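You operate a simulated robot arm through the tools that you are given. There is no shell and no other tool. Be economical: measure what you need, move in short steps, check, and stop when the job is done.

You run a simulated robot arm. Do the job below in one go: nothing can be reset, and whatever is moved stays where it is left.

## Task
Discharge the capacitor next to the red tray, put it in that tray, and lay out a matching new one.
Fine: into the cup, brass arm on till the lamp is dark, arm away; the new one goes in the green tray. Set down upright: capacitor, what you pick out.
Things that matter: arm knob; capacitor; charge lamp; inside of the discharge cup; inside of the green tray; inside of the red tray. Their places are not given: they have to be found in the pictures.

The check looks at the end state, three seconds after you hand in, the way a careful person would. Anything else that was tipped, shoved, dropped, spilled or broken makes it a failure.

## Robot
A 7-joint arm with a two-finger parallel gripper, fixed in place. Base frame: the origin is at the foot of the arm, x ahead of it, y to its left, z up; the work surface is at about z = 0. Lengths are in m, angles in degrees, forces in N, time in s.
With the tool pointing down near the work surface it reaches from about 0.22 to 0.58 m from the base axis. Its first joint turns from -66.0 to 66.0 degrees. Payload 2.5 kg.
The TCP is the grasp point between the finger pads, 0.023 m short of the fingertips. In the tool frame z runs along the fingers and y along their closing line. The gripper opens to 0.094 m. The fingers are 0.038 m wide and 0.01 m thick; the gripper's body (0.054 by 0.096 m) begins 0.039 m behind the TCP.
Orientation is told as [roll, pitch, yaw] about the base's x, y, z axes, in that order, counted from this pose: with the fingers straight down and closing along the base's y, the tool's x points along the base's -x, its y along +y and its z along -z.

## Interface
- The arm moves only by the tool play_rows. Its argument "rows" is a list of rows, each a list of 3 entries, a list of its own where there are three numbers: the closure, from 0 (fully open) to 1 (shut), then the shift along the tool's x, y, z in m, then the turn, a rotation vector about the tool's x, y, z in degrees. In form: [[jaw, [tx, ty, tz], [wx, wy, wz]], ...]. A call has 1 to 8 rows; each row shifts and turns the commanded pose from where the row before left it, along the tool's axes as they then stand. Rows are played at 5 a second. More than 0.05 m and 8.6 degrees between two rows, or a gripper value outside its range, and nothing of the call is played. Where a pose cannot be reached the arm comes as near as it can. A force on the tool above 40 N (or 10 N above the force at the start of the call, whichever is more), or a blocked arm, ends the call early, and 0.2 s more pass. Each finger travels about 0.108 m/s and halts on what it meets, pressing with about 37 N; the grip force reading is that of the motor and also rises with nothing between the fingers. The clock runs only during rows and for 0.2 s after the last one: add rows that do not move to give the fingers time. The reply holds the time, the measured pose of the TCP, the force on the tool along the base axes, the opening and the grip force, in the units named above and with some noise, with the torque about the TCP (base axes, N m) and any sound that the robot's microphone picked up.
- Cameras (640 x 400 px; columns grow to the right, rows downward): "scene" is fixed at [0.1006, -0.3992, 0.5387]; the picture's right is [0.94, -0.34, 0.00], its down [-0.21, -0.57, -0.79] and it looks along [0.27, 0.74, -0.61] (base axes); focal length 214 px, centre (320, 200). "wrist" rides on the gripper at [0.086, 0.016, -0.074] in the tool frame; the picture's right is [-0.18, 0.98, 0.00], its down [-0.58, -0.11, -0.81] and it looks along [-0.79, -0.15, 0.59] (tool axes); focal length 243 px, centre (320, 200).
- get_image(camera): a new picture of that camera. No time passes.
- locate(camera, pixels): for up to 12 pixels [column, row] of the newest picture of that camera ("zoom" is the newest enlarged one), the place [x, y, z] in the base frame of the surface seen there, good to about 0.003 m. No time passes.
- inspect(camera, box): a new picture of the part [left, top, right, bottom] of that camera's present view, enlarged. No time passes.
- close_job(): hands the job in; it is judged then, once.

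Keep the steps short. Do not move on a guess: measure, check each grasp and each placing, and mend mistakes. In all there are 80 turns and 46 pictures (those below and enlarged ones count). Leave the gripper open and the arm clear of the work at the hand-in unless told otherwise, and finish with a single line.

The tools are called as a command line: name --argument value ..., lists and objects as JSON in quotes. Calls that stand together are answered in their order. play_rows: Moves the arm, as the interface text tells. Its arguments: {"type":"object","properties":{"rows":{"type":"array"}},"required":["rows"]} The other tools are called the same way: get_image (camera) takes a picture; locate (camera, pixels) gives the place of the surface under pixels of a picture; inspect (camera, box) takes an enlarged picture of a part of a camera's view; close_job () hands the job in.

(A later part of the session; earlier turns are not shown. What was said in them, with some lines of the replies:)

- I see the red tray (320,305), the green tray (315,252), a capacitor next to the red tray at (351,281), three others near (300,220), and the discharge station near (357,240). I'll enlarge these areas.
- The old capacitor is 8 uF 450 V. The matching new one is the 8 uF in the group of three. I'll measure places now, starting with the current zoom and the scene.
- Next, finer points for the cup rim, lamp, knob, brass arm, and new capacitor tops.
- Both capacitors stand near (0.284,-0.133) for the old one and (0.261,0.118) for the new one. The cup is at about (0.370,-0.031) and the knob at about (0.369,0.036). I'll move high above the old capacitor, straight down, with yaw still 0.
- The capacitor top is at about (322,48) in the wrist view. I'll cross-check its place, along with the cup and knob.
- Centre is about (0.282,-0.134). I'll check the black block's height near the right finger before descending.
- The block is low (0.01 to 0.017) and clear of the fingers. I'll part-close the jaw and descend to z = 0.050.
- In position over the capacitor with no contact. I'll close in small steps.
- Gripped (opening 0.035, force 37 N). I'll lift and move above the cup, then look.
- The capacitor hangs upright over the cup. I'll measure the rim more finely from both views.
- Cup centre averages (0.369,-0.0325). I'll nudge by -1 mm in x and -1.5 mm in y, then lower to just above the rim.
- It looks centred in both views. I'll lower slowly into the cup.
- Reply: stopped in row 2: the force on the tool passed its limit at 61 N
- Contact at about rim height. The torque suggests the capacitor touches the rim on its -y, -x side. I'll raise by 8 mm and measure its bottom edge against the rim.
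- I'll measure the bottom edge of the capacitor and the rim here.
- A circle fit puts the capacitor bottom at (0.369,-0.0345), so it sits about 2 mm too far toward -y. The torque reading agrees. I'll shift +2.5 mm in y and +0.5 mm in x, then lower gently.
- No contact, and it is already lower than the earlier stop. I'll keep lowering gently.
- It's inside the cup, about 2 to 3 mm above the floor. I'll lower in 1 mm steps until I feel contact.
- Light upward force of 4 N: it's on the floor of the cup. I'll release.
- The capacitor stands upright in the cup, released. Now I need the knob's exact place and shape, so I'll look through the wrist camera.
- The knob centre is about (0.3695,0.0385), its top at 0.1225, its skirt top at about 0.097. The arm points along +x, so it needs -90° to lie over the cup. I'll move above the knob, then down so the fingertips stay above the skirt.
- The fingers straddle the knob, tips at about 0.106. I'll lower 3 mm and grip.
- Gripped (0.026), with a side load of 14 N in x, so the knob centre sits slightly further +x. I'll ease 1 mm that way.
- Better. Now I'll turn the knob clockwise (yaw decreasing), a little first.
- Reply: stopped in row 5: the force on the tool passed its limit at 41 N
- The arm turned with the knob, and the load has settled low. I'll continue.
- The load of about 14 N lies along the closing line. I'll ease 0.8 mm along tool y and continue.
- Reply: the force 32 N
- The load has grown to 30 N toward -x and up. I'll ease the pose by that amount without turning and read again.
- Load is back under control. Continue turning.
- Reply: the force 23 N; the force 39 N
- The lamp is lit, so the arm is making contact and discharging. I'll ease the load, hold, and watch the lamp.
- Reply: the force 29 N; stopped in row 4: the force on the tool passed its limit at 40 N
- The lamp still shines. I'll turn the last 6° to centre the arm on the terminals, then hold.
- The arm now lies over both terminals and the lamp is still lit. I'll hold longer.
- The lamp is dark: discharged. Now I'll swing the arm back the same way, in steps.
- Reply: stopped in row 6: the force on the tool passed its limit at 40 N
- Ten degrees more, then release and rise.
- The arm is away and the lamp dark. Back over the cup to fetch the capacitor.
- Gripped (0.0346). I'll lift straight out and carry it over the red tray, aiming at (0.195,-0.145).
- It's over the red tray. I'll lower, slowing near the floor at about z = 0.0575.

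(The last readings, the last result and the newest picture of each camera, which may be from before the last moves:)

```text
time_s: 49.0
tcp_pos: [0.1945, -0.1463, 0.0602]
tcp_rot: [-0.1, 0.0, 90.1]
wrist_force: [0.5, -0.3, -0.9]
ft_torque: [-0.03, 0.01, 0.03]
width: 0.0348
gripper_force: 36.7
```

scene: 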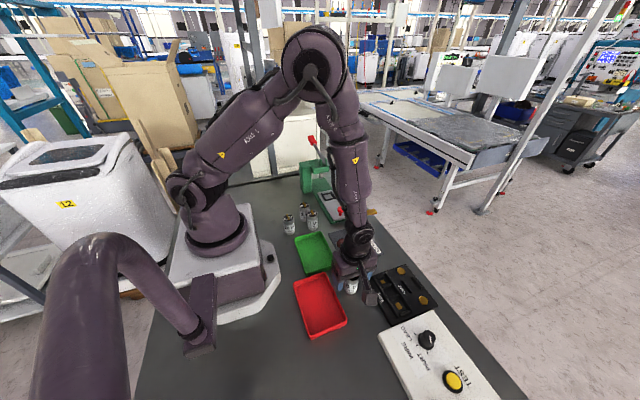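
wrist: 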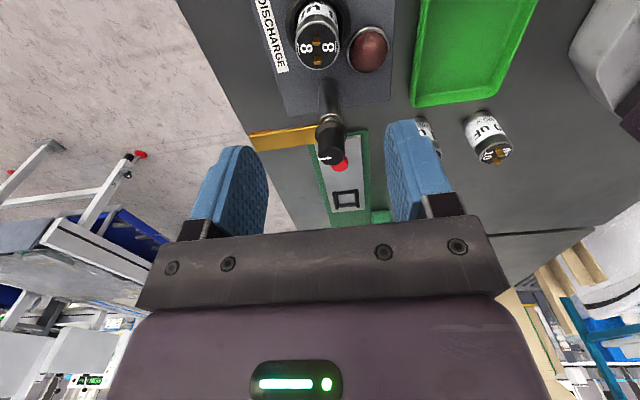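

play_rows --rows '[[0.75, [0, 0, 0.001], [0, 0, 0]], [0.75, [0, 0, 0.001], [0, 0, 0]], [0.75, [0, 0, 0.0007], [0, 0, 0]], [0.75, [0, 0, 0], [0, 0, 0]]]'

```text
time_s: 50.0
tcp_pos: [0.1951, -0.1463, 0.0586]
tcp_rot: [0.0, 0.1, 90.1]
wrist_force: [-0.5, 0.4, -1.0]
ft_torque: [-0.02, -0.01, -0.01]
width: 0.0347
gripper_force: 37.0
```

Still no contact. I'll go on in 0.7 mm steps.

play_rows --rows '[[0.75, [0, 0, 0.0007], [0, 0, 0]], [0.75, [0, 0, 0.0007], [0, 0, 0]], [0.75, [0, 0, 0], [0, 0, 0]]]'

```text
time_s: 50.8
tcp_pos: [0.196, -0.1458, 0.0566]
tcp_rot: [0.0, 0.1, 90.2]
wrist_force: [0.3, -0.3, -1.2]
ft_torque: [0.0, -0.01, -0.04]
width: 0.0348
gripper_force: 37.3
```

play_rows --rows '[[0.75, [0, 0, 0.0007], [0, 0, 0]], [0.75, [0, 0, 0.0005], [0, 0, 0]], [0.75, [0, 0, 0], [0, 0, 0]]]'

```text
time_s: 51.6
tcp_pos: [0.1956, -0.147, 0.0566]
tcp_rot: [0.0, 0.1, 90.1]
wrist_force: [-3.8, 1.1, 15.7]
ft_torque: [0.03, 0.21, 0.05]
width: 0.0345
gripper_force: 37.2
```

Contact at 16 N: it stands on the tray floor. I'll back off 0.3 mm, open gently, and rise.

play_rows --rows '[[0.75, [0, 0, -0.0003], [0, 0, 0]], [0.6, [0, 0, 0], [0, 0, 0]], [0.5, [0, 0, 0], [0, 0, 0]], [0.4, [0, 0, 0], [0, 0, 0]], [0.3, [0, 0, 0], [0, 0, 0]], [0.3, [0, 0, -0.03], [0, 0, 0]], [0.3, [0, 0, -0.045], [0, 0, 0]], [0.3, [0, 0, -0.045], [0, 0, 0]]]'

play_rows --rows '[[0.3, [-0.044, -0.011, 0], [0, 0, 0]], [0.3, [-0.044, -0.011, 0], [0, 0, 0]], [0.3, [-0.044, -0.011, 0], [0, 0, 0]], [0.3, [-0.044, -0.011, 0], [0, 0, 0]], [0.3, [-0.044, -0.011, 0], [0, 0, 0]], [0.3, [-0.044, -0.011, 0], [0, 0, 0]], [0.3, [0, 0, 0], [0, 0, 0]]]'

get_image --camera "scene"

get_image --camera "wrist"

```text
time_s: 53.4
tcp_pos: [0.1931, -0.1463, 0.1776]
tcp_rot: [0.0, 0.1, 90.2]
wrist_force: [0.4, -0.6, 0.2]
ft_torque: [-0.01, 0.02, -0.01]
width: 0.066
gripper_force: 0.0
```

```text
time_s: 55.0
tcp_pos: [0.2606, 0.1191, 0.1746]
tcp_rot: [0.0, 0.2, 90.0]
wrist_force: [-0.3, -0.2, -0.3]
ft_torque: [0.03, 0.0, 0.05]
width: 0.066
gripper_force: 0.0
```

```text
15 pictures are left
```

scene: 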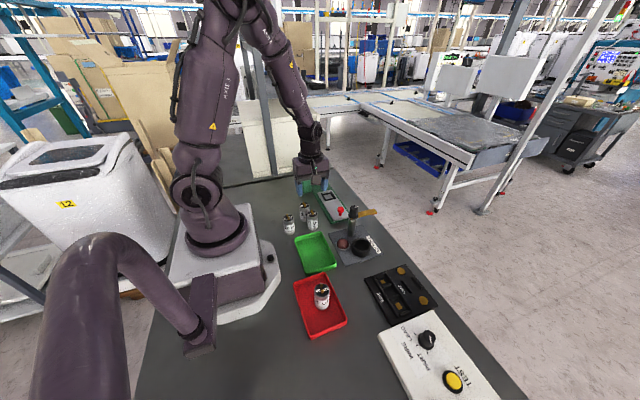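

```text
14 pictures are left
```

wrist: 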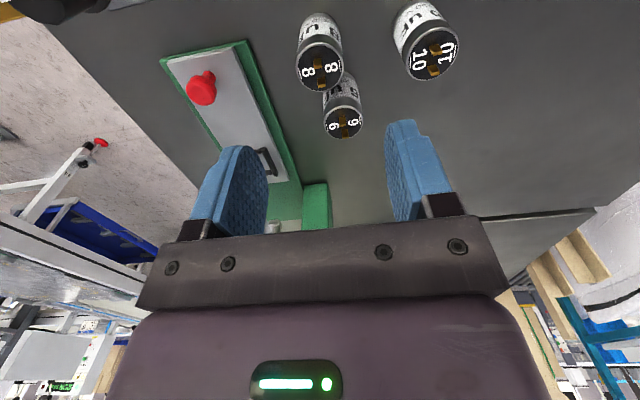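

The old capacitor stands upright in the red tray. Now I'm above the new 8 uF, with its top at about (321,70) in the wrist view. I'll measure it and its neighbours.

inspect --camera "wrist" --box '[272, 0, 472, 125]'

locate --camera "wrist" --pixels '[[299, 68], [342, 68], [320, 88], [310, 48], [334, 46], [402, 55], [455, 55], [324, 120], [360, 120], [342, 136], [315, 66], [330, 75]]'

```text
3.20 times, centred on (372, 62) of wrist
```

zoom: 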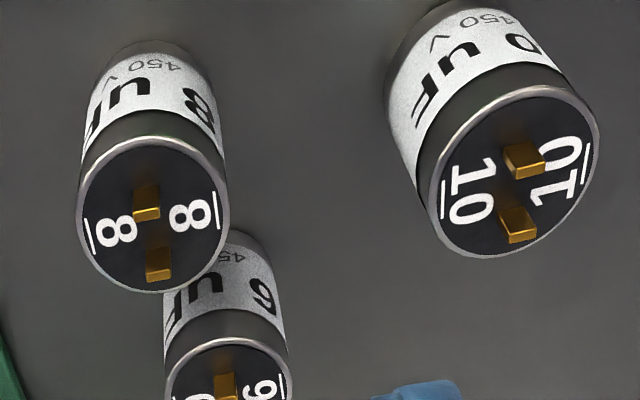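

```text
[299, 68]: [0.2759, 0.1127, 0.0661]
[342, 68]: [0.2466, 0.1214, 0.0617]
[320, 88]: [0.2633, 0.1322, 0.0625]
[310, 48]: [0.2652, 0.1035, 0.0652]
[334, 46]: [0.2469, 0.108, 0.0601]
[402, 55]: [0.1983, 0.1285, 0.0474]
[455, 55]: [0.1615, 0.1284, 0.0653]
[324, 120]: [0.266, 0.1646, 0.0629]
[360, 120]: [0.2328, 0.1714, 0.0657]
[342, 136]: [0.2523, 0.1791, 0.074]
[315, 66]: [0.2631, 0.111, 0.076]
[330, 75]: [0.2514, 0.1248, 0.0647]
```

The new 8 uF is centred at (0.261,0.118), right under the TCP, with neighbours clear of the fingers. Descending to z of about 0.051.

play_rows --rows '[[0.3, [0, 0, 0.045], [0, 0, 0]], [0.3, [0, 0, 0.045], [0, 0, 0]], [0.3, [0, 0, 0.02], [0, 0, 0]], [0.3, [0, 0, 0.013], [0, 0, 0]], [0.3, [0, 0, 0], [0, 0, 0]]]'

inspect --camera "scene" --box '[270, 180, 366, 240]'

```text
time_s: 56.2
tcp_pos: [0.2613, 0.1183, 0.0522]
tcp_rot: [0.0, 0.2, 90.1]
wrist_force: [-0.1, 0.3, 0.3]
ft_torque: [-0.06, 0.05, 0.02]
width: 0.0658
gripper_force: 0.0
```

```text
6.67 times, centred on (318, 210) of scene
```

zoom: 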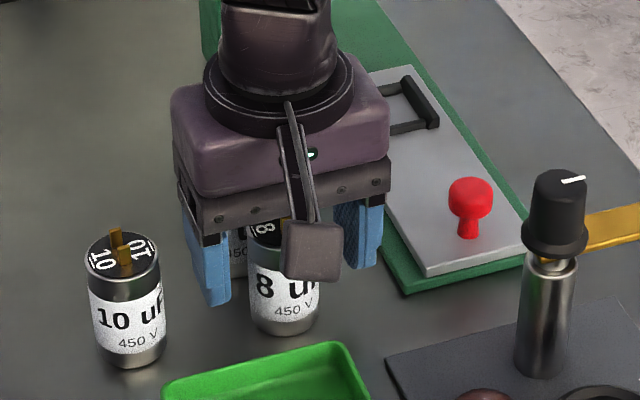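

The fingers straddle it and are clear of the 10 uF and the board. I'll close and lift.

play_rows --rows '[[0.45, [0, 0, 0], [0, 0, 0]], [0.55, [0, 0, 0], [0, 0, 0]], [0.65, [0, 0, 0], [0, 0, 0]], [0.75, [0, 0, 0], [0, 0, 0]], [0.75, [0, 0, 0], [0, 0, 0]], [0.75, [0, 0, -0.03], [0, 0, 0]], [0.75, [0, 0, -0.045], [0, 0, 0]], [0.75, [0, 0, 0], [0, 0, 0]]]'

locate --camera "scene" --pixels '[[296, 238], [323, 233], [306, 272], [336, 264], [316, 252]]'

```text
time_s: 58.0
tcp_pos: [0.2602, 0.1211, 0.1291]
tcp_rot: [0.0, 0.2, 90.2]
wrist_force: [0.2, 1.4, -0.4]
ft_torque: [0.0, 0.03, 0.0]
width: 0.0349
gripper_force: 36.7
```

```text
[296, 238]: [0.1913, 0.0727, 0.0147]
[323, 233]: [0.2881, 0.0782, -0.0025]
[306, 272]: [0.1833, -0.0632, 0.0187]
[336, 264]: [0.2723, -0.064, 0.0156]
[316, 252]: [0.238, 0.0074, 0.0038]
```

Gripped (0.035) and lifted. The green tray's floor centre is about (0.232,0.004). I'll carry it there and lower most of the way.

play_rows --rows '[[0.75, [0.038, 0.009, 0], [0, 0, 0]], [0.75, [0.038, 0.009, 0], [0, 0, 0]], [0.75, [0.038, 0.009, 0], [0, 0, 0]], [0.75, [0, 0, 0.03], [0, 0, 0]], [0.75, [0, 0, 0.025], [0, 0, 0]], [0.75, [0, 0, 0.01], [0, 0, 0]], [0.75, [0, 0, 0], [0, 0, 0]]]'

inspect --camera "scene" --box '[260, 200, 388, 280]'

```text
time_s: 59.6
tcp_pos: [0.2337, 0.0025, 0.0624]
tcp_rot: [0.0, 0.1, 90.2]
wrist_force: [-0.9, 0.9, -1.7]
ft_torque: [0.04, -0.02, 0.0]
width: 0.0349
gripper_force: 36.6
```

```text
5.00 times, centred on (324, 240) of scene
```

zoom: 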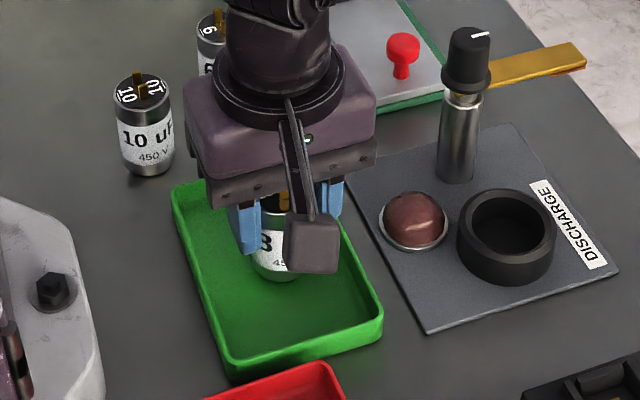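

Well inside the tray. I'll lower the last few millimetres gently.

play_rows --rows '[[0.75, [0, 0, 0.003], [0, 0, 0]], [0.75, [0, 0, 0.001], [0, 0, 0]], [0.75, [0, 0, 0.001], [0, 0, 0]], [0.75, [0, 0, 0.0005], [0, 0, 0]], [0.75, [0, 0, 0], [0, 0, 0]]]'

```text
time_s: 60.8
tcp_pos: [0.2339, 0.0028, 0.058]
tcp_rot: [0.0, 0.1, 90.1]
wrist_force: [-0.2, 0.4, -1.0]
ft_torque: [-0.01, -0.01, 0.01]
width: 0.0349
gripper_force: 37.1
```

play_rows --rows '[[0.75, [0, 0, 0.0007], [0, 0, 0]], [0.75, [0, 0, 0.0006], [0, 0, 0]], [0.75, [0, 0, 0], [0, 0, 0]]]'

```text
time_s: 61.6
tcp_pos: [0.2337, 0.0039, 0.0564]
tcp_rot: [-0.1, 0.1, 90.1]
wrist_force: [-1.8, 1.1, 6.8]
ft_torque: [0.02, 0.07, 0.0]
width: 0.0347
gripper_force: 36.6
```

Contact at 7 N: it's on the tray floor. I'll release, rise, open fully, and back away.

play_rows --rows '[[0.6, [0, 0, 0], [0, 0, 0]], [0.5, [0, 0, 0], [0, 0, 0]], [0.4, [0, 0, 0], [0, 0, 0]], [0.3, [0, 0, 0], [0, 0, 0]], [0.3, [0, 0, -0.03], [0, 0, 0]], [0.3, [0, 0, -0.045], [0, 0, 0]], [0, [0, 0, -0.045], [0, 0, 0]], [0, [0, 0, -0.045], [0, 0, 0]]]'

play_rows --rows '[[0, [-0.03, 0, -0.035], [0, 0, 0]], [0, [-0.03, 0, -0.035], [0, 0, 0]], [0, [-0.03, 0, -0.035], [0, 0, 0]], [0, [-0.03, 0, 0], [0, 0, 0]], [0, [0, 0, 0], [0, 0, 0]]]'

inspect --camera "scene" --box '[260, 185, 420, 285]'

get_image --camera "scene"

```text
time_s: 63.4
tcp_pos: [0.2355, 0.0043, 0.2227]
tcp_rot: [0.0, 0.1, 90.1]
wrist_force: [-0.3, 0.0, -0.3]
ft_torque: [0.06, 0.0, 0.0]
width: 0.0939
gripper_force: 0.1
```

```text
time_s: 64.6
tcp_pos: [0.2342, 0.1233, 0.3252]
tcp_rot: [-0.1, 0.1, 90.1]
wrist_force: [0.1, -0.2, 0.3]
ft_torque: [-0.02, 0.05, 0.01]
width: 0.0941
gripper_force: 0.1
```

```text
4.00 times, centred on (340, 235) of scene
```

zoom: 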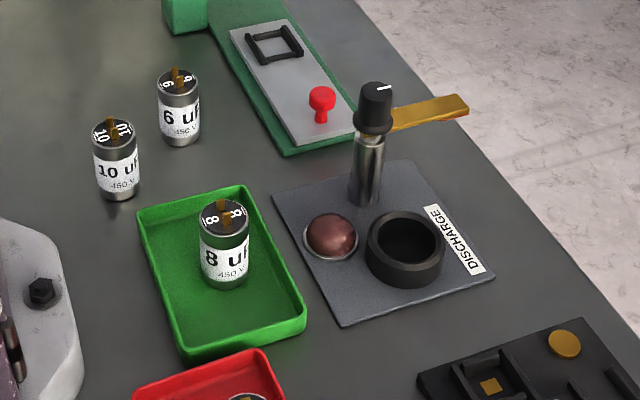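

```text
9 pictures are left
```

scene: 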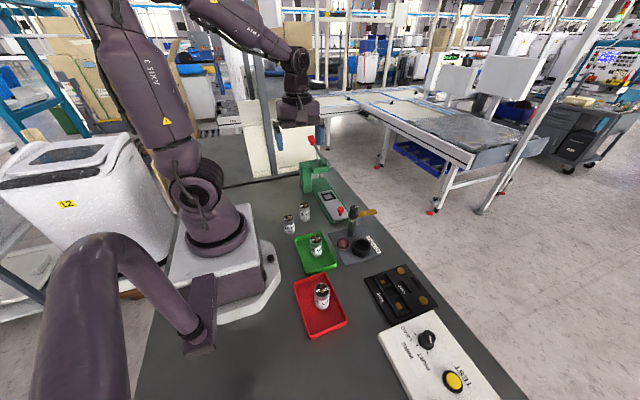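

Both capacitors stand upright in their trays: the old 8 uF in red and the new 8 uF in green. The lamp is dark, the brass arm is away, and the 6 uF and 10 uF are undisturbed. The gripper is open and clear, so I'm handing in.

close_job

```text
The job is handed in.
```

The old 8 uF capacitor was discharged until the lamp went dark and now stands upright in the red tray, with the matching new 8 uF upright in the green tray and the brass arm swung away; on the first try at the cup the capacitor hit the rim (61 N), with no damage visible in the pictures.
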